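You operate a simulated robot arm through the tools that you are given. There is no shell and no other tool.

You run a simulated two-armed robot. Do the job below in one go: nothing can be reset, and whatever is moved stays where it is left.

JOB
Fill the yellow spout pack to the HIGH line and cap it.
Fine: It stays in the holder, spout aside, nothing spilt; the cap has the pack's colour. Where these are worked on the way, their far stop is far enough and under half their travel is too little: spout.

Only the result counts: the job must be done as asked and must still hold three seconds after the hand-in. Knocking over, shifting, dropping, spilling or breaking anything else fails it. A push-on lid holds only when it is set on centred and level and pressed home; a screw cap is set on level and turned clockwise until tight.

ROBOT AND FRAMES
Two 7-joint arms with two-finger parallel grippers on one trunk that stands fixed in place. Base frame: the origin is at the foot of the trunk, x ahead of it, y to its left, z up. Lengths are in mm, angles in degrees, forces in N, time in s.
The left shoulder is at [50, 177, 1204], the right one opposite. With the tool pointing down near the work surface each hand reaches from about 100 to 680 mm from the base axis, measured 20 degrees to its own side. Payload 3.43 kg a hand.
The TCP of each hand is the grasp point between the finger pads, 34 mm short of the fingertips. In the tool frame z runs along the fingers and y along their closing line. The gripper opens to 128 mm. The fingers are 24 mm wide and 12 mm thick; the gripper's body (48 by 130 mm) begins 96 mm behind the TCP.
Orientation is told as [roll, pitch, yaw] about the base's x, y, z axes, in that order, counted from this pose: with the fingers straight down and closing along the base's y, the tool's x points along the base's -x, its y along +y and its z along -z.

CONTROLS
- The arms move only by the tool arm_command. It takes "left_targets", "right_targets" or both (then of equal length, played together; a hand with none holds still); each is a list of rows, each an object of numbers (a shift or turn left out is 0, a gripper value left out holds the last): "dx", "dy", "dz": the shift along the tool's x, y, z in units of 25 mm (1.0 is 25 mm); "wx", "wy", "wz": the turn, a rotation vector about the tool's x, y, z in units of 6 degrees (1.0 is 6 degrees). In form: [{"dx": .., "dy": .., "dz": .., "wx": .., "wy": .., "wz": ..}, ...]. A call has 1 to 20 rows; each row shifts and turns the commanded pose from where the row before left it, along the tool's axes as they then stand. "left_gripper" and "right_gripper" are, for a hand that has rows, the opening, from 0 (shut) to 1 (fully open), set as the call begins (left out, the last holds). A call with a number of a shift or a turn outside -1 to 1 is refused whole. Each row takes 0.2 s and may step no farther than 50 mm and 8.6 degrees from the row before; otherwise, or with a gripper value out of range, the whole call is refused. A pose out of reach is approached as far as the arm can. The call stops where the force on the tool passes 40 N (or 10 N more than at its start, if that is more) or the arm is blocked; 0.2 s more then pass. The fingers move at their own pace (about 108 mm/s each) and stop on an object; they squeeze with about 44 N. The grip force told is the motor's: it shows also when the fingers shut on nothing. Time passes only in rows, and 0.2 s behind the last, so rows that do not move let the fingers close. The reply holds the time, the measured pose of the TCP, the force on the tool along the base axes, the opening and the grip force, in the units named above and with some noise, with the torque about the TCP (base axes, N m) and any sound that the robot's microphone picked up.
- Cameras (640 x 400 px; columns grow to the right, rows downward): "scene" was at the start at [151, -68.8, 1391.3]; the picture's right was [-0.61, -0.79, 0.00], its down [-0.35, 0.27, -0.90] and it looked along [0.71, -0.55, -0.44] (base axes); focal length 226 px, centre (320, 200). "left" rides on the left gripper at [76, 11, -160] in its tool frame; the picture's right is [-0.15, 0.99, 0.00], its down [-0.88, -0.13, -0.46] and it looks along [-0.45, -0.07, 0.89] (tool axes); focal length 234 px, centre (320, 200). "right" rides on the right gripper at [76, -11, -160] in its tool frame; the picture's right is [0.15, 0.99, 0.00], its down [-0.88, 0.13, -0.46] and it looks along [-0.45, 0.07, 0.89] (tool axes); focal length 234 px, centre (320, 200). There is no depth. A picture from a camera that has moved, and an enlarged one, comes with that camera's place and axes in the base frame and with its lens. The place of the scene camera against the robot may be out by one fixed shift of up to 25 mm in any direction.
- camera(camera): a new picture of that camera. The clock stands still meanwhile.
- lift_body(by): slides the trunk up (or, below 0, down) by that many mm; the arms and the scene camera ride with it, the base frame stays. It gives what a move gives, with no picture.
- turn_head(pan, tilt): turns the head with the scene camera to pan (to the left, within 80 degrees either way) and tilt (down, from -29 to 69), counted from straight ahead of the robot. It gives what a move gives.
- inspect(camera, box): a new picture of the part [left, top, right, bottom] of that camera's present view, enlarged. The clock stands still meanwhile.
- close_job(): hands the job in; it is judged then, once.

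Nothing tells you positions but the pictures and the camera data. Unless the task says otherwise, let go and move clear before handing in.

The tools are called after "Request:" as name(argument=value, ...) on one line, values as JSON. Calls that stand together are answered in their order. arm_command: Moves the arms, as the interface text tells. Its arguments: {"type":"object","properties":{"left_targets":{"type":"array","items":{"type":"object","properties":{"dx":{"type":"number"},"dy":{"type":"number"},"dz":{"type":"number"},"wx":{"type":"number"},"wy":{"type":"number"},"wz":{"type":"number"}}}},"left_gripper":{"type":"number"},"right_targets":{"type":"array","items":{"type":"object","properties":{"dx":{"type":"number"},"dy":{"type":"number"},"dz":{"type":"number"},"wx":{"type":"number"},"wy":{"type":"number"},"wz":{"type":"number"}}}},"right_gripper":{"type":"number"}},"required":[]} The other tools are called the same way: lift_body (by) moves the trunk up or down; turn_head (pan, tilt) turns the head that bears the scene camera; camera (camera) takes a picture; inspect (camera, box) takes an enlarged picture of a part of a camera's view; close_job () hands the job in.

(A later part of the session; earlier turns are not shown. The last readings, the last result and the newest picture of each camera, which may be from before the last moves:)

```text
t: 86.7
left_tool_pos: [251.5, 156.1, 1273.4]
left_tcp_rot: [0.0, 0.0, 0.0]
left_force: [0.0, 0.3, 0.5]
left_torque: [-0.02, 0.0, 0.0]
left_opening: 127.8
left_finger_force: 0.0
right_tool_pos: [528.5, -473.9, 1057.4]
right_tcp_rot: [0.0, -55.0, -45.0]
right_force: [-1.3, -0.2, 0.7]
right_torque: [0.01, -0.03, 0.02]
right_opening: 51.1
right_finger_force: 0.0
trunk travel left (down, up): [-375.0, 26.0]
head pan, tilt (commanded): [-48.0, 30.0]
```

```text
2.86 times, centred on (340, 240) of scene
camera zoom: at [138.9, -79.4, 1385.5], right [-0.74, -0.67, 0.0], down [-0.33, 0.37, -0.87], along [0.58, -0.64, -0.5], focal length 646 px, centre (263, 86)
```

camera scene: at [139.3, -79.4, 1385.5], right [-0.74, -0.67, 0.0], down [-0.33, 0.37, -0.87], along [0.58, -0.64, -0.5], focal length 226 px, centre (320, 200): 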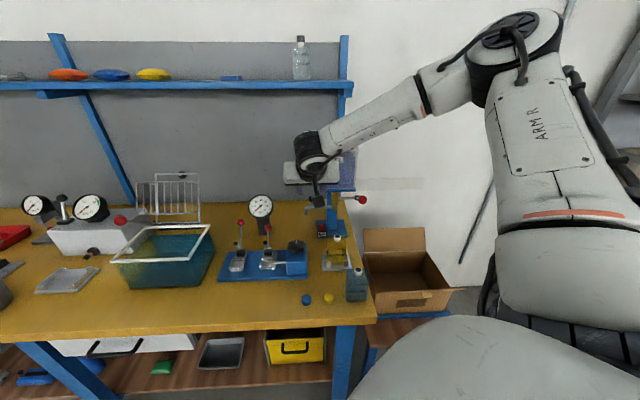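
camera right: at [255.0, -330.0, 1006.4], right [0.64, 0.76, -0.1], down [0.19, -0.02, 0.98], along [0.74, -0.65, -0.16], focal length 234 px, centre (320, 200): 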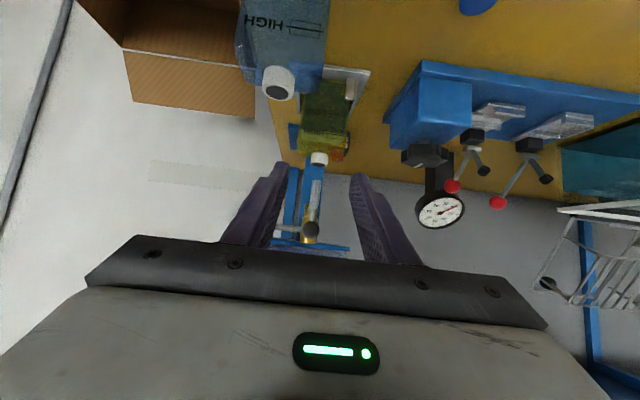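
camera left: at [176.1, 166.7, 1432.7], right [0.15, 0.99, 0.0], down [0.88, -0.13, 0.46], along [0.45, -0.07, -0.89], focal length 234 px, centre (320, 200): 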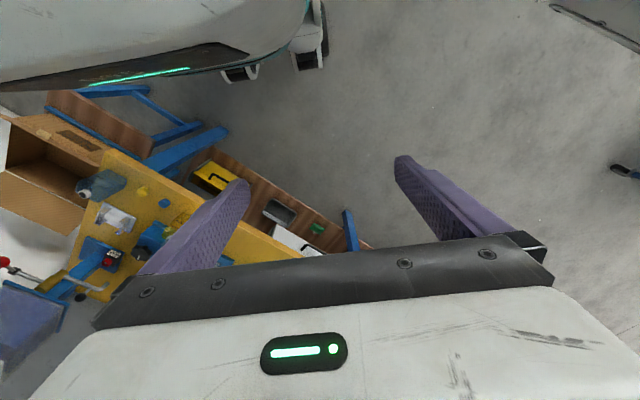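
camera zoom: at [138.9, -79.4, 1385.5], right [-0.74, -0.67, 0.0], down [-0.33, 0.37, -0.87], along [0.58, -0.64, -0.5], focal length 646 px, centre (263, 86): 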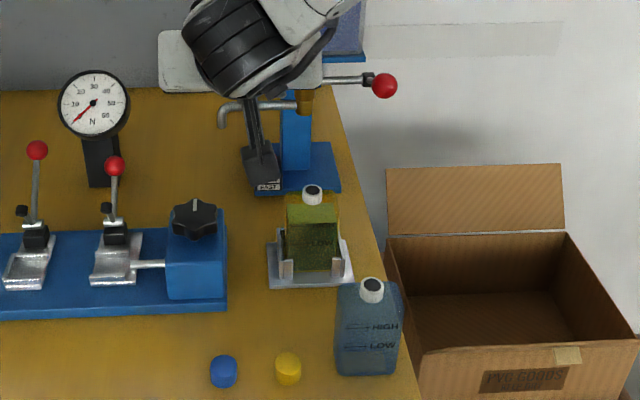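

The spout is aside and the level holds. Next is the yellow cap: I'll bring the hand to a 20° tilt and move above it, with a small opening to stay clear of the blue pack.

Request:
arm_command(right_targets=[{"wy": 0.9722}, {"wy": 0.9722}, {"wy": 0.9722}, {"wy": 0.9722}, {"wy": 0.9722}, {"wy": 0.9722}, {"dx": 0.855, "dy": -0.237, "dz": -0.311}, {"dx": 0.855, "dy": -0.237, "dz": -0.311}, {"dx": 0.855, "dy": -0.237, "dz": -0.311}, {"dx": 0.855, "dy": -0.237, "dz": -0.311}, {"dx": 0.855, "dy": -0.237, "dz": -0.311}, {"dx": 0.855, "dy": -0.237, "dz": -0.311}, {"dx": 0.855, "dy": -0.237, "dz": -0.311}], right_gripper=0.34)

Request:
arm_command(right_targets=[{"dx": 0.342, "dz": 0.94}, {"dx": 0.342, "dz": 0.94}, {"dx": 0.342, "dz": 0.94}, {"dx": 0.342, "dz": 0.94}])

Request:
camera(camera="right")

Request:
inspect(camera="right", box=[230, 60, 400, 190])

Request:
camera(camera="scene")

```text
t: 89.5
left_tool_pos: [251.0, 155.3, 1273.1]
left_tcp_rot: [-0.1, 0.0, 0.1]
left_force: [-0.5, -0.5, -0.7]
left_torque: [-0.02, 0.02, 0.05]
left_opening: 127.9
left_finger_force: 0.0
right_tool_pos: [387.8, -389.0, 1058.3]
right_tcp_rot: [0.0, -20.2, -45.0]
right_force: [0.3, 1.4, 0.2]
right_torque: [-0.03, -0.03, 0.01]
right_opening: 43.4
right_finger_force: 0.1
trunk travel left (down, up): [-375.0, 26.0]
head pan, tilt (commanded): [-48.0, 30.0]
```

```text
t: 90.5
left_tool_pos: [252.0, 153.9, 1274.2]
left_tcp_rot: [-0.1, 0.0, 0.1]
left_force: [-0.4, -0.5, -0.8]
left_torque: [0.0, 0.02, -0.01]
left_opening: 128.0
left_finger_force: 0.1
right_tool_pos: [386.8, -388.9, 956.4]
right_tcp_rot: [0.0, -20.1, -45.1]
right_force: [-0.5, 0.1, -0.2]
right_torque: [0.0, -0.02, -0.03]
right_opening: 43.7
right_finger_force: 0.0
trunk travel left (down, up): [-375.0, 26.0]
head pan, tilt (commanded): [-48.0, 30.0]
```

```text
taken
camera right: at [291.2, -310.6, 1080.7], right [0.6, 0.8, -0.05], down [0.57, -0.38, 0.73], along [0.56, -0.47, -0.68], focal length 234 px, centre (320, 200)
```

right: 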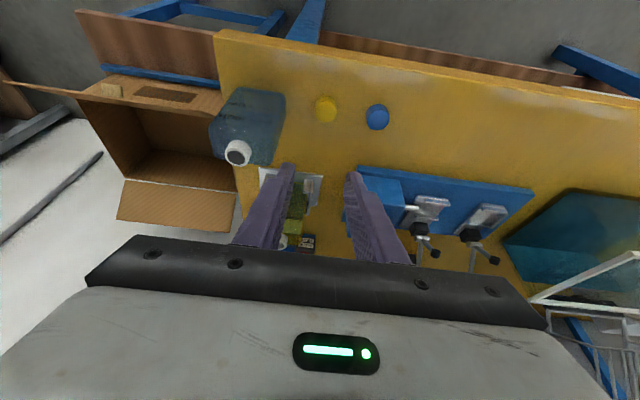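

```text
3.08 times, centred on (315, 125) of right
camera zoom: at [291.2, -310.6, 1080.7], right [0.6, 0.8, -0.05], down [0.57, -0.38, 0.73], along [0.56, -0.47, -0.68], focal length 720 px, centre (335, 431)
```

zoom: 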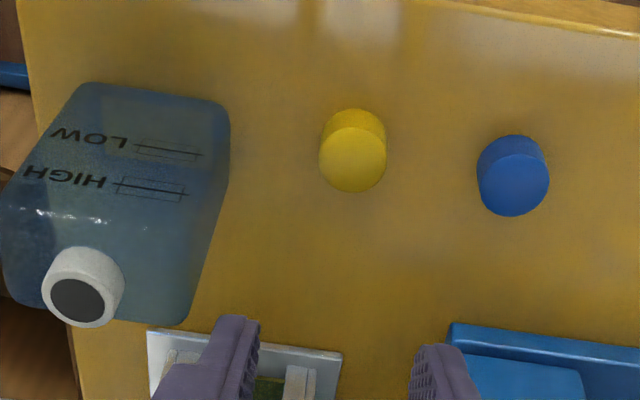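

```text
taken
camera scene: at [139.4, -79.8, 1385.5], right [-0.74, -0.67, 0.0], down [-0.33, 0.37, -0.87], along [0.58, -0.64, -0.5], focal length 226 px, centre (320, 200)
```

scene: 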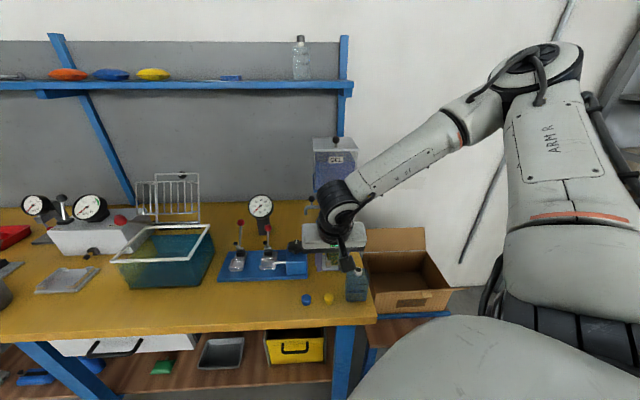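

The cap measures at (394.4,-396.6) with its top at 813.5, right under the fingers. I'll descend straight down in steps.

Request:
arm_command(right_targets=[{"dx": 0.275, "dz": 0.751}, {"dx": 0.275, "dz": 0.751}, {"dx": 0.275, "dz": 0.751}, {"dx": 0.275, "dz": 0.751}])

Request:
inspect(camera="right", box=[230, 60, 400, 190])

Request:
inspect(camera="scene", box=[290, 240, 380, 310])

```text
t: 91.5
left_tool_pos: [253.0, 154.7, 1274.4]
left_tcp_rot: [0.0, 0.0, 0.0]
left_force: [0.1, 0.0, -0.5]
left_torque: [-0.04, 0.01, -0.01]
left_opening: 128.1
left_finger_force: 0.0
right_tool_pos: [386.8, -390.5, 877.0]
right_tcp_rot: [-0.1, -20.1, -45.2]
right_force: [0.5, 0.6, 0.2]
right_torque: [-0.07, 0.01, 0.04]
right_opening: 43.5
right_finger_force: 0.1
trunk travel left (down, up): [-375.0, 26.0]
head pan, tilt (commanded): [-48.0, 30.0]
```

```text
3.08 times, centred on (315, 125) of right
camera zoom: at [291.6, -310.2, 1000.8], right [0.6, 0.8, -0.05], down [0.57, -0.38, 0.73], along [0.56, -0.47, -0.68], focal length 720 px, centre (335, 431)
```

zoom: 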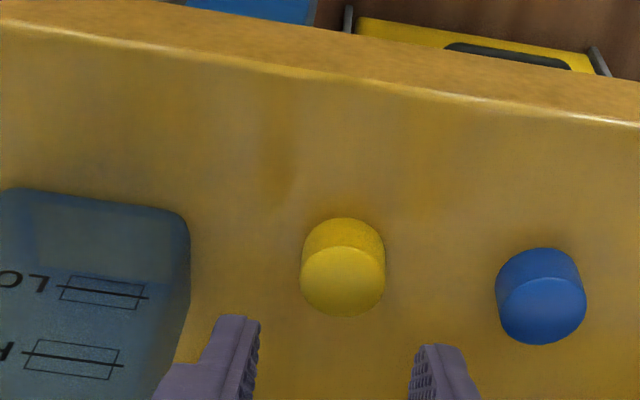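

```text
5.71 times, centred on (335, 275) of scene
camera zoom: at [139.3, -79.8, 1385.5], right [-0.74, -0.67, 0.0], down [-0.33, 0.37, -0.87], along [0.58, -0.64, -0.5], focal length 1292 px, centre (234, -229)
```

zoom: 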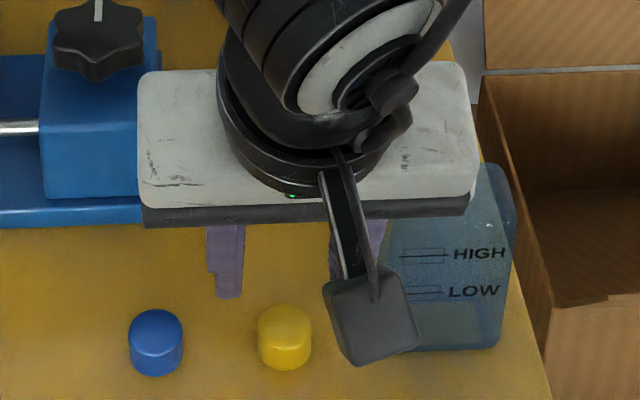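

The cap is centred between the fingertips. I'll go down the remaining 45 mm, the last part slowly.

Request:
arm_command(right_targets=[{"dx": 0.179, "dz": 0.488}, {"dx": 0.179, "dz": 0.488}, {"dx": 0.179, "dz": 0.488}])

Request:
arm_command(right_targets=[{"dx": 0.055, "dz": 0.15}])

Request:
inspect(camera="right", box=[230, 90, 400, 220])

```text
t: 92.3
left_tool_pos: [252.0, 155.0, 1274.6]
left_tcp_rot: [0.0, 0.1, 0.1]
left_force: [-0.5, -0.8, -0.4]
left_torque: [-0.02, 0.05, -0.02]
left_opening: 128.0
left_finger_force: 0.1
right_tool_pos: [386.2, -389.7, 838.3]
right_tcp_rot: [-0.1, -20.0, -45.2]
right_force: [0.0, -1.0, 0.7]
right_torque: [0.01, 0.01, -0.02]
right_opening: 43.4
right_finger_force: 0.1
trunk travel left (down, up): [-375.0, 26.0]
head pan, tilt (commanded): [-48.0, 30.0]
```

```text
t: 92.7
left_tool_pos: [251.0, 156.6, 1275.0]
left_tcp_rot: [-0.1, -0.1, 0.1]
left_force: [-0.6, 0.6, 0.1]
left_torque: [0.02, -0.04, 0.01]
left_opening: 127.7
left_finger_force: 0.1
right_tool_pos: [387.3, -388.9, 836.3]
right_tcp_rot: [0.1, -20.3, -45.1]
right_force: [-3.1, 0.3, 14.9]
right_torque: [-0.28, 0.46, -0.14]
right_opening: 44.8
right_finger_force: 1.1
trunk travel left (down, up): [-375.0, 26.0]
head pan, tilt (commanded): [-48.0, 30.0]
```

```text
3.08 times, centred on (315, 155) of right
camera zoom: at [290.4, -308.9, 959.4], right [0.6, 0.8, -0.05], down [0.56, -0.38, 0.73], along [0.56, -0.47, -0.68], focal length 720 px, centre (335, 338)
```

zoom: 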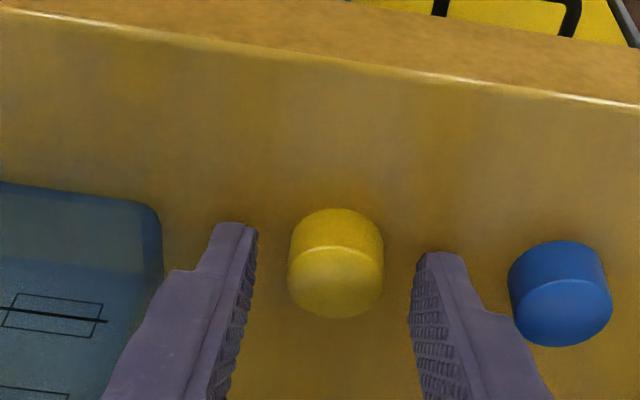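

The fingertips just touched the bench (15 N). I'll rise 2–3 mm and check before closing on the cap.

Request:
arm_command(right_targets=[{"dx": -0.041, "dz": -0.113}])

Request:
inspect(camera="scene", box=[300, 250, 380, 310])

Request:
inspect(camera="right", box=[180, 60, 400, 220])

```text
t: 93.1
left_tool_pos: [252.8, 155.6, 1273.7]
left_tcp_rot: [0.0, 0.0, 0.1]
left_force: [0.3, -0.2, 0.3]
left_torque: [0.01, -0.01, 0.02]
left_opening: 128.3
left_finger_force: 0.1
right_tool_pos: [385.9, -390.1, 836.5]
right_tcp_rot: [0.0, -19.9, -45.1]
right_force: [0.6, -0.4, -0.3]
right_torque: [-0.05, -0.02, 0.01]
right_opening: 43.5
right_finger_force: 0.1
trunk travel left (down, up): [-375.0, 26.0]
head pan, tilt (commanded): [-48.0, 30.0]
```

```text
6.67 times, centred on (340, 280) of scene
camera zoom: at [139.2, -79.6, 1385.3], right [-0.74, -0.67, 0.0], down [-0.33, 0.37, -0.87], along [0.58, -0.64, -0.5], focal length 1507 px, centre (187, -333)
```

zoom: 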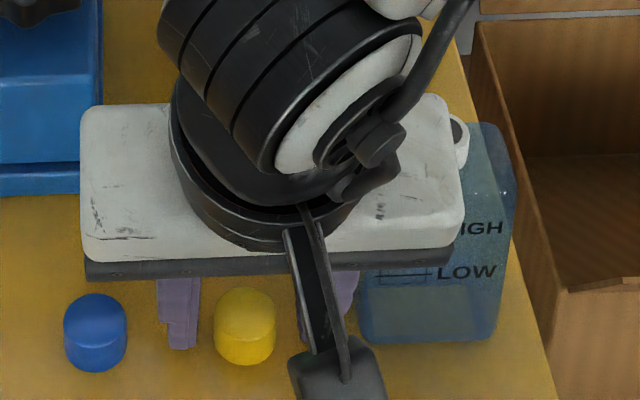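

```text
2.50 times, centred on (290, 140) of right
camera zoom: at [290.2, -309.8, 960.2], right [0.6, 0.8, -0.05], down [0.57, -0.38, 0.73], along [0.56, -0.47, -0.68], focal length 585 px, centre (395, 350)
```

zoom: 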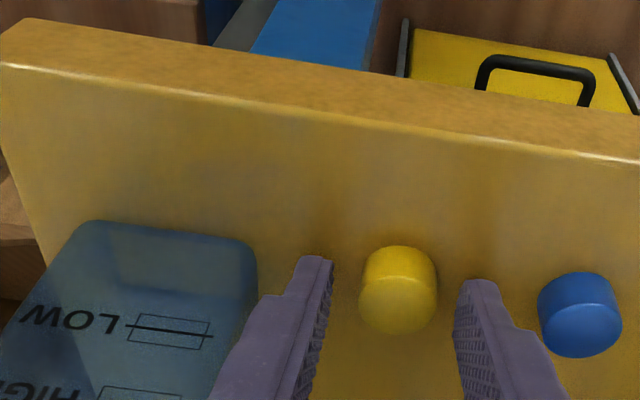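

The blue pack hasn't moved and there's no contact force now. I'll close on the yellow cap.

Request:
arm_command(right_targets=[{"dx": 0}, {"dx": 0}, {"dx": 0}], right_gripper=0.12)

Request:
inspect(camera="right", box=[260, 120, 380, 220])

```text
t: 93.9
left_tool_pos: [251.6, 155.0, 1274.8]
left_tcp_rot: [0.0, 0.0, 0.1]
left_force: [-0.3, -0.3, -0.6]
left_torque: [0.01, 0.03, 0.02]
left_opening: 128.0
left_finger_force: 0.1
right_tool_pos: [385.6, -389.3, 837.2]
right_tcp_rot: [0.0, -20.0, -45.1]
right_force: [0.1, 0.0, 0.1]
right_torque: [-0.02, 0.01, 0.0]
right_opening: 17.7
right_finger_force: 2.9
trunk travel left (down, up): [-375.0, 26.0]
head pan, tilt (commanded): [-48.0, 30.0]
```

```text
4.00 times, centred on (320, 170) of right
camera zoom: at [290.5, -309.8, 960.8], right [0.6, 0.8, -0.05], down [0.57, -0.38, 0.73], along [0.56, -0.47, -0.68], focal length 937 px, centre (320, 320)
```

zoom: 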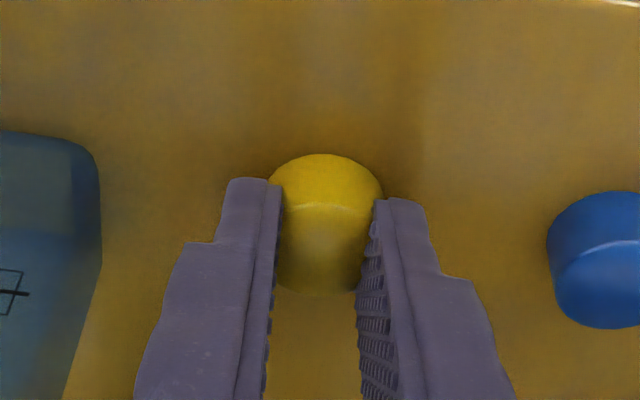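

The fingers pinched only the front part of the cap (17.7 mm) and nudged it back 2 mm. I'll reopen, move about 9 mm further back, and grip it across its centre.

Request:
arm_command(right_targets=[{"dx": 0}, {"dx": 0}], right_gripper=0.34)

Request:
arm_command(right_targets=[{"dx": -0.18, "dz": 0.065}, {"dx": -0.18, "dz": 0.065}])

Request:
inspect(camera="right", box=[260, 120, 380, 220])

Request:
inspect(camera="scene", box=[300, 250, 380, 310])

```text
t: 94.5
left_tool_pos: [253.0, 155.3, 1274.2]
left_tcp_rot: [-0.1, 0.0, 0.0]
left_force: [0.0, -0.1, 0.3]
left_torque: [0.0, 0.01, 0.01]
left_opening: 127.9
left_finger_force: 0.0
right_tool_pos: [386.7, -391.1, 837.2]
right_tcp_rot: [0.0, -20.0, -45.0]
right_force: [0.3, 0.0, 0.2]
right_torque: [-0.01, 0.01, -0.01]
right_opening: 43.5
right_finger_force: 0.0
trunk travel left (down, up): [-375.0, 26.0]
head pan, tilt (commanded): [-48.0, 30.0]
```

```text
t: 95.1
left_tool_pos: [252.5, 154.2, 1272.3]
left_tcp_rot: [-0.1, 0.0, 0.1]
left_force: [0.7, 0.4, 0.2]
left_torque: [0.01, 0.02, 0.03]
left_opening: 127.9
left_finger_force: 0.1
right_tool_pos: [393.0, -396.7, 836.9]
right_tcp_rot: [0.0, -20.2, -45.1]
right_force: [-0.3, -0.6, -0.5]
right_torque: [0.0, 0.02, -0.01]
right_opening: 43.5
right_finger_force: 0.1
trunk travel left (down, up): [-375.0, 26.0]
head pan, tilt (commanded): [-48.0, 30.0]
```

```text
4.00 times, centred on (320, 170) of right
camera zoom: at [297.7, -317.0, 960.9], right [0.6, 0.8, -0.05], down [0.57, -0.38, 0.73], along [0.56, -0.47, -0.68], focal length 937 px, centre (320, 320)
```

zoom: 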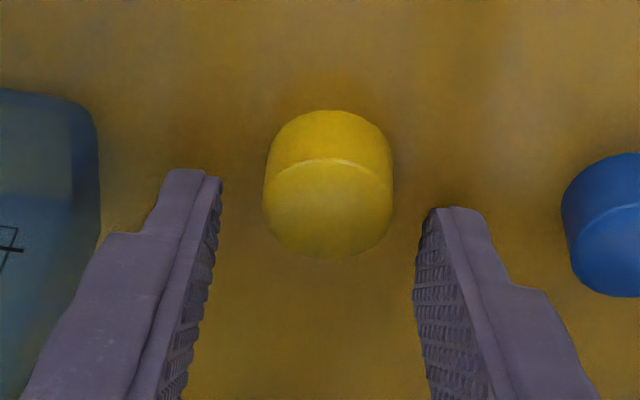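

```text
6.67 times, centred on (340, 280) of scene
camera zoom: at [139.1, -79.6, 1385.5], right [-0.74, -0.67, 0.0], down [-0.33, 0.37, -0.87], along [0.58, -0.64, -0.5], focal length 1507 px, centre (187, -333)
```

zoom: 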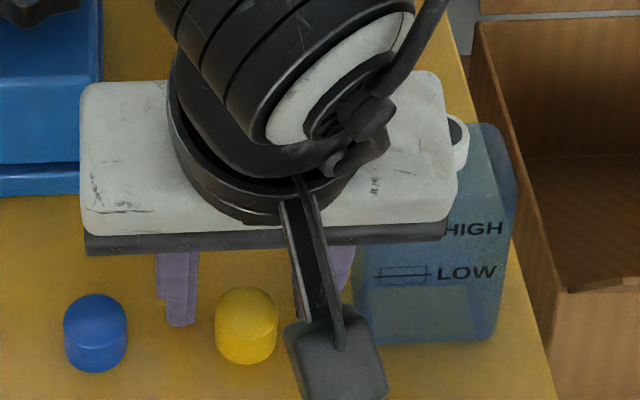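

The fingertips now flank the cap's centre. I'll close again and read the opening and grip force.

Request:
arm_command(right_targets=[{"dx": 0}, {"dx": 0}, {"dx": 0}], right_gripper=0.15)

Request:
inspect(camera="right", box=[260, 120, 380, 220])

Request:
inspect(camera="scene", box=[310, 280, 350, 310])

```text
t: 95.9
left_tool_pos: [252.2, 156.0, 1273.1]
left_tcp_rot: [0.0, 0.0, 0.1]
left_force: [0.2, 1.0, -0.3]
left_torque: [-0.01, 0.01, 0.0]
left_opening: 128.0
left_finger_force: 0.0
right_tool_pos: [393.7, -396.8, 838.0]
right_tcp_rot: [-0.1, -20.0, -45.2]
right_force: [-0.4, -0.3, -0.2]
right_torque: [0.01, -0.03, 0.01]
right_opening: 22.5
right_finger_force: 10.2
trunk travel left (down, up): [-375.0, 26.0]
head pan, tilt (commanded): [-48.0, 30.0]
```

```text
4.00 times, centred on (320, 170) of right
camera zoom: at [297.7, -316.8, 961.0], right [0.6, 0.8, -0.05], down [0.57, -0.38, 0.73], along [0.56, -0.47, -0.68], focal length 937 px, centre (320, 320)
```

zoom: 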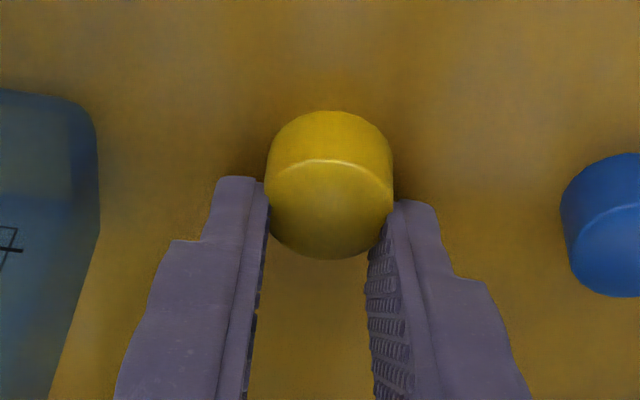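

```text
13.33 times, centred on (330, 295) of scene
camera zoom: at [139.1, -79.6, 1385.5], right [-0.74, -0.67, 0.0], down [-0.33, 0.37, -0.87], along [0.58, -0.64, -0.5], focal length 3015 px, centre (187, -1067)
```

zoom: 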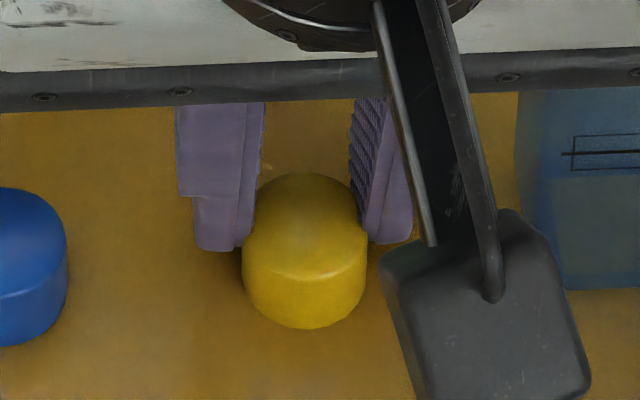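

The pads are about 6 mm behind the cap's centre (22.5 mm chord). I'll reopen, shift 6 mm toward me and close with full force.

Request:
arm_command(right_targets=[{"dx": 0}, {"dx": 0}], right_gripper=0.32)

Request:
arm_command(right_targets=[{"dx": 0.225, "dz": -0.082}])

Request:
inspect(camera="scene", box=[310, 280, 350, 310])

Request:
inspect(camera="right", box=[260, 120, 380, 220])

```text
t: 96.5
left_tool_pos: [252.8, 155.0, 1274.6]
left_tcp_rot: [-0.1, 0.0, 0.0]
left_force: [-0.8, -0.1, -0.6]
left_torque: [-0.04, 0.0, 0.0]
left_opening: 128.2
left_finger_force: 0.1
right_tool_pos: [393.3, -396.4, 837.9]
right_tcp_rot: [0.0, -20.0, -45.1]
right_force: [-0.5, 0.3, -0.8]
right_torque: [0.0, 0.0, -0.02]
right_opening: 40.9
right_finger_force: 0.0
trunk travel left (down, up): [-375.0, 26.0]
head pan, tilt (commanded): [-48.0, 30.0]
```

```text
t: 96.9
left_tool_pos: [251.7, 154.6, 1274.4]
left_tcp_rot: [-0.1, 0.0, 0.1]
left_force: [0.2, 0.8, 0.0]
left_torque: [-0.04, -0.01, 0.03]
left_opening: 127.8
left_finger_force: 0.1
right_tool_pos: [388.7, -392.0, 836.7]
right_tcp_rot: [-0.1, -20.0, -45.0]
right_force: [0.4, 0.1, 0.7]
right_torque: [0.01, -0.02, -0.01]
right_opening: 41.1
right_finger_force: 0.0
trunk travel left (down, up): [-375.0, 26.0]
head pan, tilt (commanded): [-48.0, 30.0]
```

```text
13.33 times, centred on (330, 295) of scene
camera zoom: at [139.1, -79.6, 1385.5], right [-0.74, -0.67, 0.0], down [-0.33, 0.37, -0.87], along [0.58, -0.64, -0.5], focal length 3015 px, centre (187, -1067)
```

zoom: 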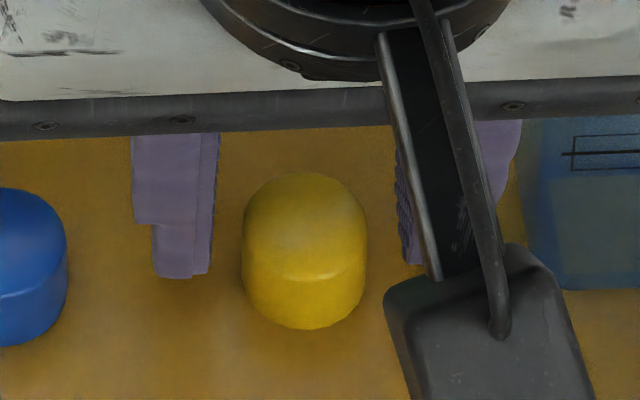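

```text
4.00 times, centred on (320, 170) of right
camera zoom: at [293.3, -312.6, 961.2], right [0.6, 0.8, -0.05], down [0.57, -0.38, 0.73], along [0.56, -0.47, -0.68], focal length 937 px, centre (320, 320)
```

zoom: 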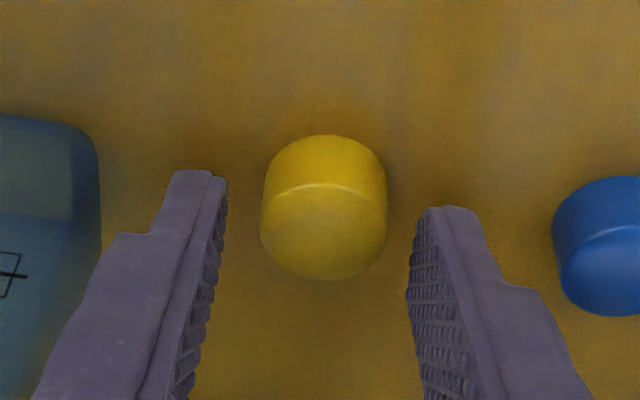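

Now the fingertips sit right beside the cap's centre. I'll close with full force.

Request:
arm_command(right_targets=[{"dx": 0}, {"dx": 0}, {"dx": 0}], right_gripper=0.02)

Request:
inspect(camera="scene", box=[310, 280, 350, 310])

Request:
inspect(camera="right", box=[260, 120, 380, 220])

```text
t: 97.7
left_tool_pos: [252.7, 156.0, 1273.5]
left_tcp_rot: [-0.1, 0.0, 0.0]
left_force: [0.7, 0.6, 0.5]
left_torque: [-0.01, -0.01, 0.0]
left_opening: 127.9
left_finger_force: 0.0
right_tool_pos: [389.9, -390.9, 835.9]
right_tcp_rot: [0.0, -19.9, -45.1]
right_force: [0.3, 0.7, -0.5]
right_torque: [0.0, 0.01, 0.01]
right_opening: 11.4
right_finger_force: 43.9
trunk travel left (down, up): [-375.0, 26.0]
head pan, tilt (commanded): [-48.0, 30.0]
```

```text
13.33 times, centred on (330, 295) of scene
camera zoom: at [139.1, -79.6, 1385.5], right [-0.74, -0.67, 0.0], down [-0.33, 0.37, -0.87], along [0.58, -0.64, -0.5], focal length 3015 px, centre (187, -1067)
```

zoom: 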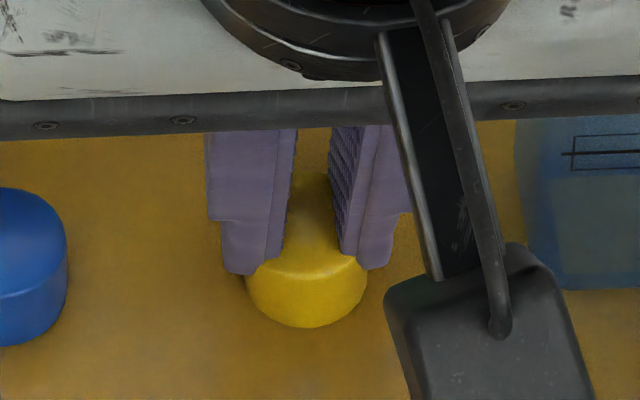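

```text
4.00 times, centred on (320, 170) of right
camera zoom: at [293.3, -312.7, 961.1], right [0.6, 0.8, -0.05], down [0.57, -0.38, 0.73], along [0.56, -0.47, -0.68], focal length 937 px, centre (320, 320)
```

zoom: 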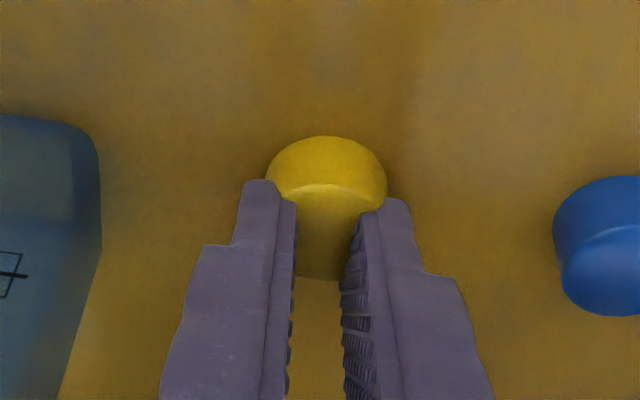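

The opening is only 11.4 mm at full force, less than the cap's 26 mm. I'll look closely at how the fingers sit on the cap before lifting.

Request:
inspect(camera="scene", box=[322, 284, 342, 300])

Request:
inspect(camera="right", box=[295, 140, 345, 180])

Request:
inspect(camera="left", box=[60, 150, 240, 260])

```text
16.00 times, centred on (332, 292) of scene
camera zoom: at [139.1, -79.6, 1385.5], right [-0.74, -0.67, 0.0], down [-0.33, 0.37, -0.87], along [0.58, -0.64, -0.5], focal length 3618 px, centre (128, -1272)
```

zoom: 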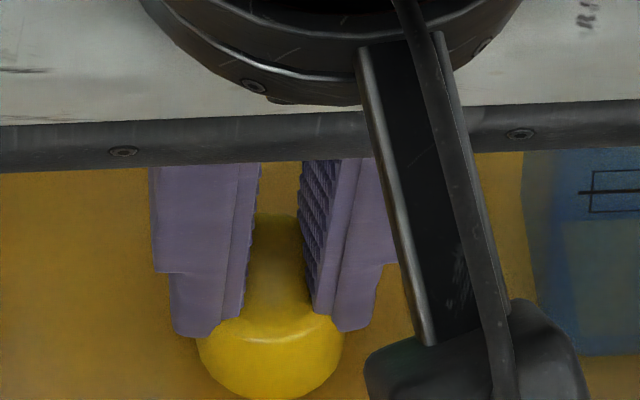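

```text
10.00 times, centred on (320, 160) of right
camera zoom: at [293.3, -312.7, 961.1], right [0.6, 0.8, -0.05], down [0.57, -0.38, 0.73], along [0.56, -0.47, -0.68], focal length 2342 px, centre (320, 600)
```

zoom: 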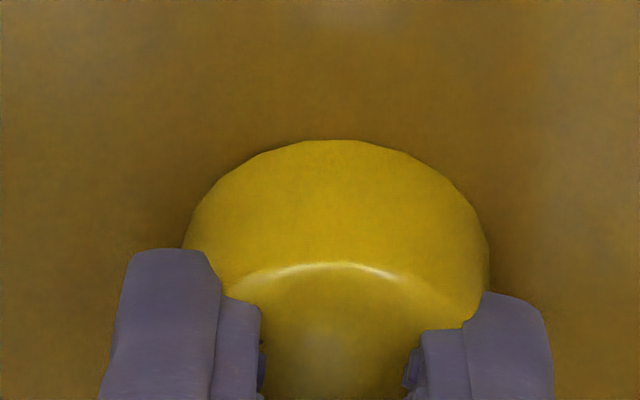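

```text
3.56 times, centred on (150, 205) of left
camera zoom: at [176.2, 166.8, 1432.7], right [0.15, 0.99, 0.0], down [0.88, -0.13, 0.46], along [0.45, -0.07, -0.89], focal length 833 px, centre (924, 182)
```

zoom: 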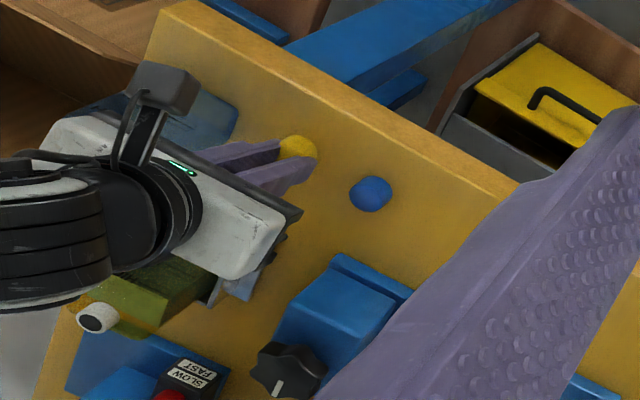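

Seen from here, the pads look squarely on both sides of the cap. I'll lift a little and see whether it comes along level.

Request:
arm_command(right_targets=[{"dx": -0.137, "dz": -0.376}, {"dx": -0.137, "dz": -0.376}])

Request:
inspect(camera="scene", box=[310, 275, 350, 305])

Request:
inspect(camera="right", box=[260, 120, 380, 220])

```text
t: 98.3
left_tool_pos: [252.5, 154.1, 1274.7]
left_tcp_rot: [0.0, 0.1, 0.1]
left_force: [0.3, 0.6, 0.2]
left_torque: [-0.01, 0.0, -0.01]
left_opening: 128.1
left_finger_force: 0.0
right_tool_pos: [387.7, -391.5, 856.4]
right_tcp_rot: [-0.1, -19.9, -45.0]
right_force: [0.3, 0.4, 0.0]
right_torque: [0.01, 0.01, 0.02]
right_opening: 11.1
right_finger_force: 44.3
trunk travel left (down, up): [-375.0, 26.0]
head pan, tilt (commanded): [-48.0, 30.0]
```

```text
13.33 times, centred on (330, 290) of scene
camera zoom: at [139.1, -79.6, 1385.5], right [-0.74, -0.67, 0.0], down [-0.33, 0.37, -0.87], along [0.58, -0.64, -0.5], focal length 3015 px, centre (187, -1000)
```

zoom: 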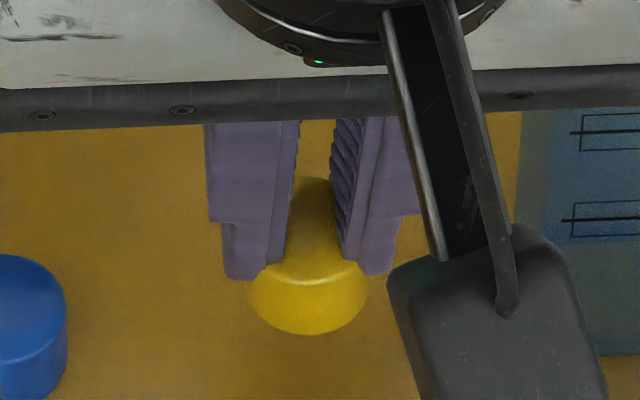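

```text
4.00 times, centred on (320, 170) of right
camera zoom: at [293.2, -312.3, 981.2], right [0.6, 0.8, -0.05], down [0.57, -0.38, 0.73], along [0.56, -0.47, -0.68], focal length 937 px, centre (320, 320)
```

zoom: 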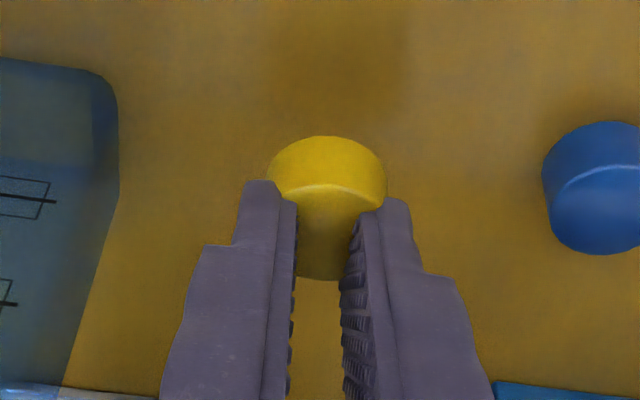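

The cap lifts firmly and stays level in the grip. I'll raise it and carry it to hover above the pack's neck.

Request:
arm_command(right_targets=[{"dx": -0.273, "dz": -0.752}, {"dx": -0.273, "dz": -0.752}, {"dx": -0.273, "dz": -0.752}, {"dx": -0.273, "dz": -0.752}, {"dx": -0.273, "dz": -0.752}, {"dx": -0.273, "dz": -0.752}, {"dx": -0.757, "dy": -0.229, "dz": 0.312}, {"dx": -0.757, "dy": -0.229, "dz": 0.312}, {"dx": -0.757, "dy": -0.229, "dz": 0.312}, {"dx": -0.757, "dy": -0.229, "dz": 0.312}, {"dx": -0.757, "dy": -0.229, "dz": 0.312}, {"dx": -0.757, "dy": -0.229, "dz": 0.312}, {"dx": -0.757, "dy": -0.229, "dz": 0.312}])

Request:
inspect(camera="right", box=[250, 100, 390, 210])

Request:
inspect(camera="scene", box=[315, 205, 365, 255])

```text
t: 101.1
left_tool_pos: [252.1, 155.0, 1273.5]
left_tcp_rot: [0.0, 0.0, 0.1]
left_force: [-0.2, 0.9, 0.7]
left_torque: [0.01, 0.05, 0.03]
left_opening: 128.0
left_finger_force: 0.0
right_tool_pos: [462.0, -521.5, 970.9]
right_tcp_rot: [0.1, -19.9, -45.1]
right_force: [0.0, -0.2, 0.5]
right_torque: [-0.01, 0.02, 0.03]
right_opening: 21.8
right_finger_force: 44.0
trunk travel left (down, up): [-375.0, 26.0]
head pan, tilt (commanded): [-48.0, 30.0]
```

```text
3.64 times, centred on (320, 155) of right
camera zoom: at [366.4, -441.8, 1095.0], right [0.6, 0.8, -0.05], down [0.57, -0.38, 0.73], along [0.56, -0.47, -0.68], focal length 852 px, centre (320, 364)
```

zoom: 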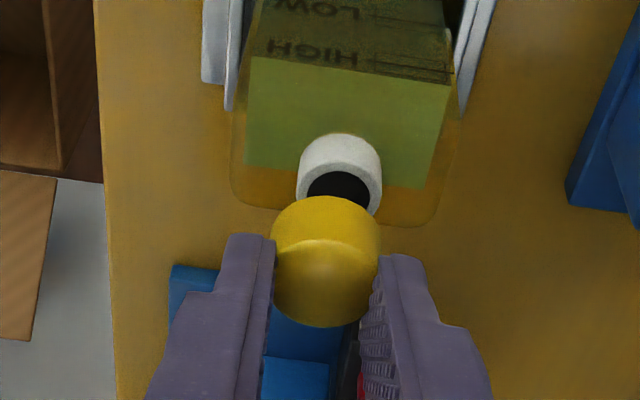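

```text
8.00 times, centred on (340, 230) of scene
camera zoom: at [139.3, -79.8, 1385.4], right [-0.74, -0.67, 0.0], down [-0.33, 0.37, -0.87], along [0.58, -0.64, -0.5], focal length 1809 px, centre (160, -40)
```

zoom: 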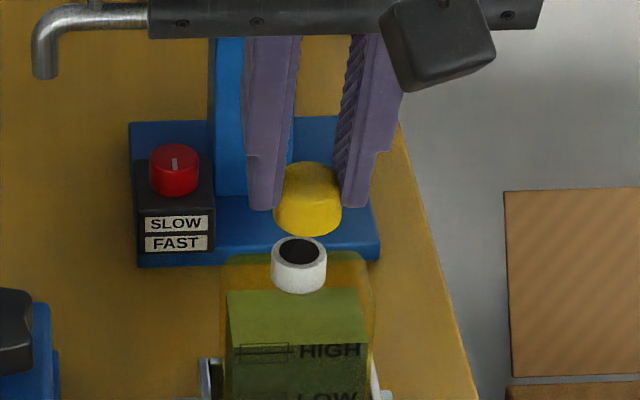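

The grip opening has settled from 11 to 22 mm, so the cap shifted between the pads on the way. I'll inspect its position and level closely.

Request:
inspect(camera="scene", box=[332, 220, 348, 240])

Request:
inspect(camera="right", box=[290, 115, 350, 165])

Request:
inspect(camera="left", box=[0, 230, 130, 330])

```text
16.00 times, centred on (340, 230) of scene
camera zoom: at [139.3, -79.8, 1385.4], right [-0.74, -0.67, 0.0], down [-0.33, 0.37, -0.87], along [0.58, -0.64, -0.5], focal length 3618 px, centre (0, -280)
```

zoom: 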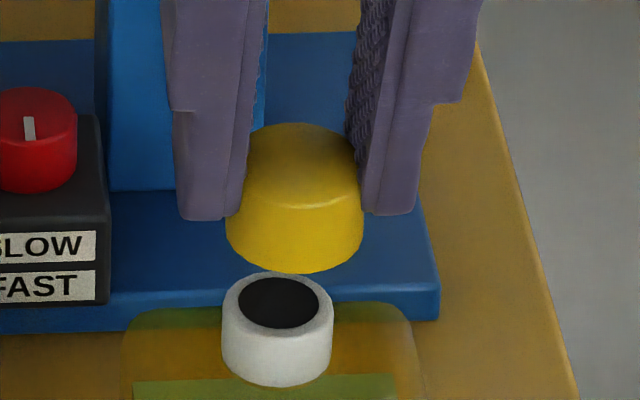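

```text
8.00 times, centred on (320, 140) of right
camera zoom: at [366.4, -441.8, 1095.0], right [0.6, 0.8, -0.05], down [0.57, -0.38, 0.73], along [0.56, -0.47, -0.68], focal length 1873 px, centre (320, 680)
```

zoom: 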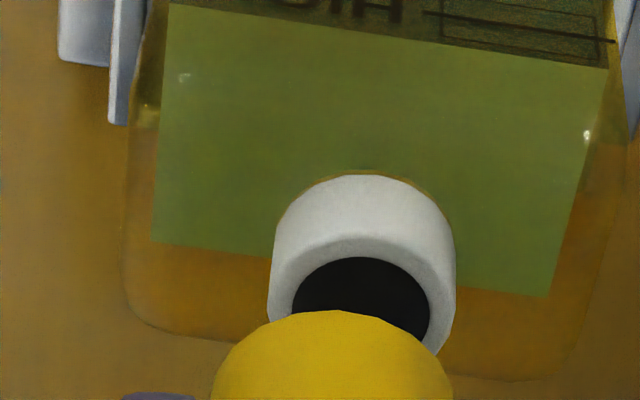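

```text
4.00 times, centred on (65, 280) of left
camera zoom: at [176.4, 166.5, 1432.7], right [0.15, 0.99, 0.0], down [0.88, -0.13, 0.46], along [0.45, -0.07, -0.89], focal length 937 px, centre (1340, -120)
```

zoom: 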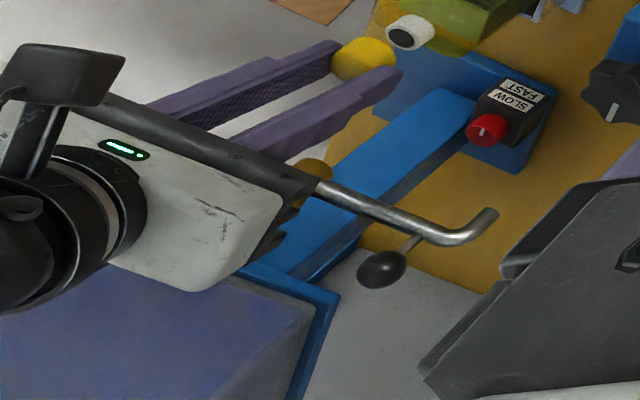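

The cap sits in the same place relative to the hand as on the bench, so it's still level; it needs about 2 mm to the left to be over the neck. I'll check the front-to-back alignment with the left camera.

Request:
inspect(camera="left", box=[56, 224, 106, 260])

Request:
inspect(camera="right", box=[285, 130, 355, 195])

```text
11.11 times, centred on (81, 242) of left
camera zoom: at [176.4, 166.5, 1432.7], right [0.15, 0.99, 0.0], down [0.88, -0.13, 0.46], along [0.45, -0.07, -0.89], focal length 2602 px, centre (2976, -267)
```

zoom: 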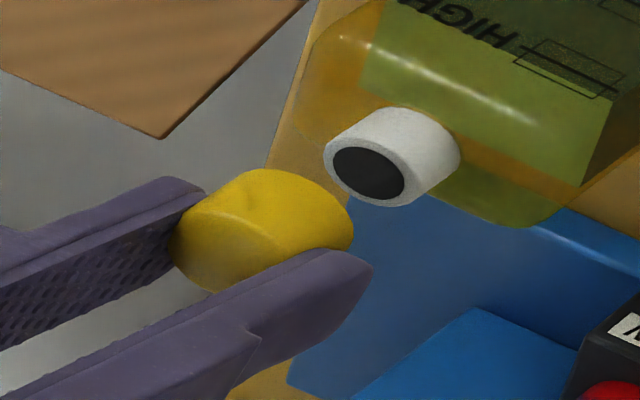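

```text
6.15 times, centred on (320, 162) of right
camera zoom: at [366.4, -441.8, 1095.0], right [0.6, 0.8, -0.05], down [0.57, -0.38, 0.73], along [0.56, -0.47, -0.68], focal length 1441 px, centre (320, 431)
```

zoom: 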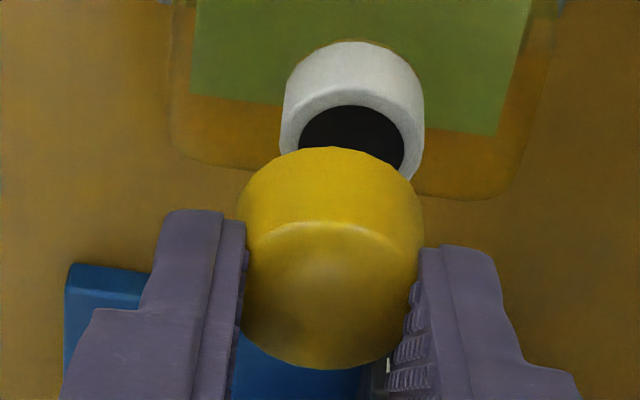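

The left camera confirms the cap is level and aligned front-to-back. I'll shift 2 mm left and lower it to just above the neck.

Request:
arm_command(right_targets=[{"dy": 0.084}, {"dx": 0.082, "dz": 0.2255}, {"dx": 0.068, "dz": 0.188}])

Request:
inspect(camera="scene", box=[332, 220, 348, 240])

Request:
inspect(camera="right", box=[285, 130, 355, 195])

Request:
inspect(camera="left", box=[56, 224, 106, 260])

```text
t: 101.9
left_tool_pos: [252.8, 155.0, 1274.0]
left_tcp_rot: [-0.1, 0.0, 0.1]
left_force: [0.0, -0.5, -0.2]
left_torque: [-0.01, 0.02, 0.0]
left_opening: 127.8
left_finger_force: 0.0
right_tool_pos: [462.1, -520.4, 960.9]
right_tcp_rot: [0.0, -20.1, -45.1]
right_force: [0.8, -0.8, -0.6]
right_torque: [-0.02, 0.01, -0.02]
right_opening: 21.8
right_finger_force: 44.3
trunk travel left (down, up): [-375.0, 26.0]
head pan, tilt (commanded): [-48.0, 30.0]
```

```text
16.00 times, centred on (340, 230) of scene
camera zoom: at [139.2, -79.7, 1385.5], right [-0.74, -0.67, 0.0], down [-0.33, 0.37, -0.87], along [0.58, -0.64, -0.5], focal length 3618 px, centre (0, -280)
```

zoom: 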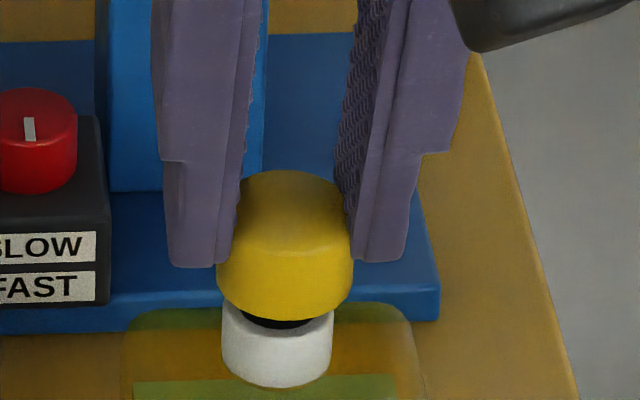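

```text
6.15 times, centred on (320, 162) of right
camera zoom: at [367.2, -440.1, 1084.1], right [0.6, 0.8, -0.05], down [0.57, -0.38, 0.73], along [0.56, -0.47, -0.68], focal length 1441 px, centre (320, 431)
```

zoom: 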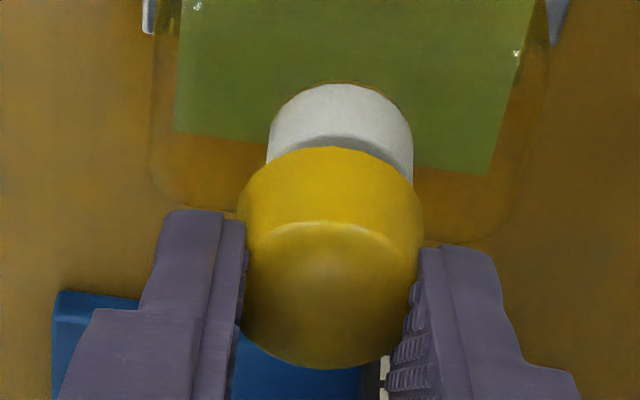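

```text
11.11 times, centred on (81, 242) of left
camera zoom: at [176.3, 166.7, 1432.7], right [0.15, 0.99, 0.0], down [0.88, -0.13, 0.46], along [0.45, -0.07, -0.89], focal length 2602 px, centre (2976, -267)
```

zoom: 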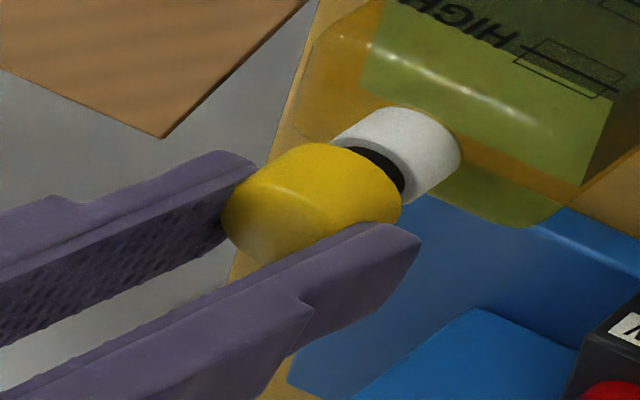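

It's within about 1 mm now. I'll nudge 0.8 mm left and lower until first contact, in small steps.

Request:
arm_command(right_targets=[{"dx": 0.011, "dy": 0.034, "dz": -0.004}, {"dx": 0.055, "dz": 0.15}])

Request:
arm_command(right_targets=[{"dx": 0.0274, "dz": 0.0752}])

Request:
inspect(camera="scene", box=[332, 220, 348, 240])

Request:
inspect(camera="left", box=[66, 224, 106, 254])

```text
t: 102.5
left_tool_pos: [251.1, 154.5, 1274.7]
left_tcp_rot: [-0.1, 0.0, 0.1]
left_force: [0.8, -0.2, 0.4]
left_torque: [0.01, 0.01, 0.0]
left_opening: 127.9
left_finger_force: 0.1
right_tool_pos: [463.4, -518.5, 955.4]
right_tcp_rot: [0.0, -20.0, -45.0]
right_force: [0.1, -0.3, -0.1]
right_torque: [-0.02, -0.02, 0.02]
right_opening: 21.4
right_finger_force: 44.1
trunk travel left (down, up): [-375.0, 26.0]
head pan, tilt (commanded): [-48.0, 30.0]
```

```text
t: 102.9
left_tool_pos: [252.7, 155.0, 1274.0]
left_tcp_rot: [-0.1, 0.0, 0.1]
left_force: [0.4, -0.7, 1.3]
left_torque: [-0.01, 0.01, -0.02]
left_opening: 128.2
left_finger_force: 0.1
right_tool_pos: [463.4, -518.8, 953.8]
right_tcp_rot: [0.0, -20.0, -45.1]
right_force: [0.7, -0.3, -0.8]
right_torque: [0.01, -0.03, -0.02]
right_opening: 21.6
right_finger_force: 44.0
trunk travel left (down, up): [-375.0, 26.0]
head pan, tilt (commanded): [-48.0, 30.0]
```

```text
16.00 times, centred on (340, 230) of scene
camera zoom: at [139.2, -79.7, 1385.5], right [-0.74, -0.67, 0.0], down [-0.33, 0.37, -0.87], along [0.58, -0.64, -0.5], focal length 3618 px, centre (0, -280)
```

zoom: 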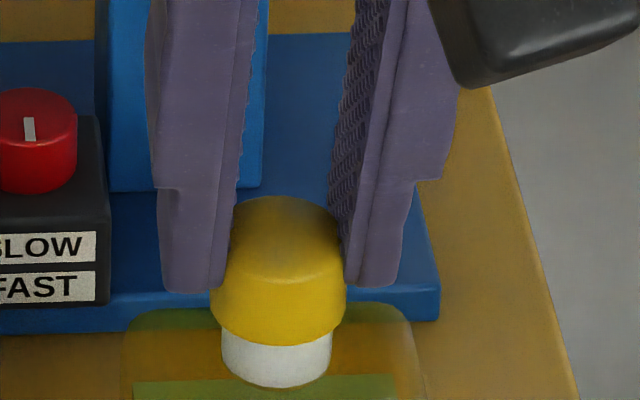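

```text
13.33 times, centred on (86, 239) of left
camera zoom: at [176.3, 166.7, 1432.7], right [0.15, 0.99, 0.0], down [0.88, -0.13, 0.46], along [0.45, -0.07, -0.89], focal length 3122 px, centre (3440, -320)
```

zoom: 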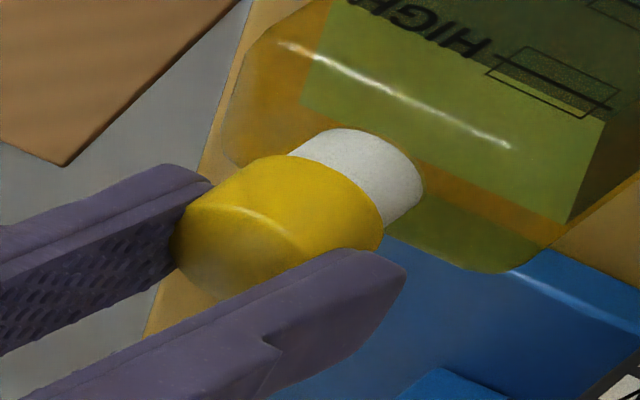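

It's aligned well and the rim is just entering, with no force yet. A 0.7 mm correction toward me, then down in 1–1.5 mm steps.

Request:
arm_command(right_targets=[{"dx": 0.026, "dz": -0.01}, {"dx": 0.0205, "dz": 0.0564}])

Request:
arm_command(right_targets=[{"dx": 0.0205, "dz": 0.0564}])

Request:
arm_command(right_targets=[{"dx": 0.0205, "dz": 0.0564}])

Request:
inspect(camera="scene", box=[332, 220, 348, 240])

```text
t: 103.5
left_tool_pos: [251.1, 155.5, 1274.7]
left_tcp_rot: [0.0, 0.0, 0.0]
left_force: [0.5, 0.4, 0.3]
left_torque: [0.01, -0.02, -0.01]
left_opening: 127.9
left_finger_force: 0.2
right_tool_pos: [463.6, -519.3, 953.9]
right_tcp_rot: [0.0, -20.1, -45.1]
right_force: [-0.2, -1.8, 4.2]
right_torque: [-0.11, -0.04, 0.0]
right_opening: 21.8
right_finger_force: 44.0
trunk travel left (down, up): [-375.0, 26.0]
head pan, tilt (commanded): [-48.0, 30.0]
heard: snap
```

```text
t: 103.9
left_tool_pos: [252.0, 154.8, 1273.2]
left_tcp_rot: [-0.1, -0.1, 0.1]
left_force: [0.6, 0.0, 0.2]
left_torque: [0.0, 0.02, 0.03]
left_opening: 127.8
left_finger_force: 0.0
right_tool_pos: [461.6, -517.9, 954.0]
right_tcp_rot: [0.2, -20.4, -45.0]
right_force: [-0.6, -3.5, 13.0]
right_torque: [-0.11, 0.04, -0.01]
right_opening: 21.5
right_finger_force: 44.1
trunk travel left (down, up): [-375.0, 26.0]
head pan, tilt (commanded): [-48.0, 30.0]
```

```text
t: 104.3
left_tool_pos: [249.9, 155.4, 1275.0]
left_tcp_rot: [-0.2, -0.1, 0.2]
left_force: [-0.4, -0.1, -0.4]
left_torque: [0.01, -0.01, 0.0]
left_opening: 128.1
left_finger_force: 0.1
right_tool_pos: [463.0, -518.3, 953.7]
right_tcp_rot: [0.0, -20.5, -45.1]
right_force: [-0.6, -6.0, 22.4]
right_torque: [-0.16, 0.03, -0.02]
right_opening: 21.4
right_finger_force: 44.2
trunk travel left (down, up): [-375.0, 26.0]
head pan, tilt (commanded): [-48.0, 30.0]
```

```text
16.00 times, centred on (340, 230) of scene
camera zoom: at [137.2, -78.2, 1386.1], right [-0.74, -0.67, 0.0], down [-0.33, 0.37, -0.87], along [0.58, -0.64, -0.5], focal length 3618 px, centre (0, -280)
```

zoom: 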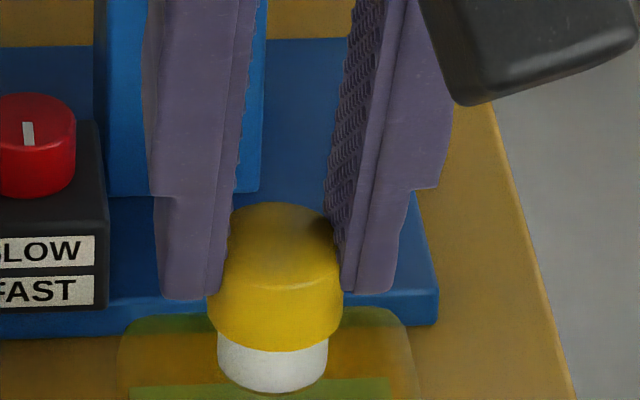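

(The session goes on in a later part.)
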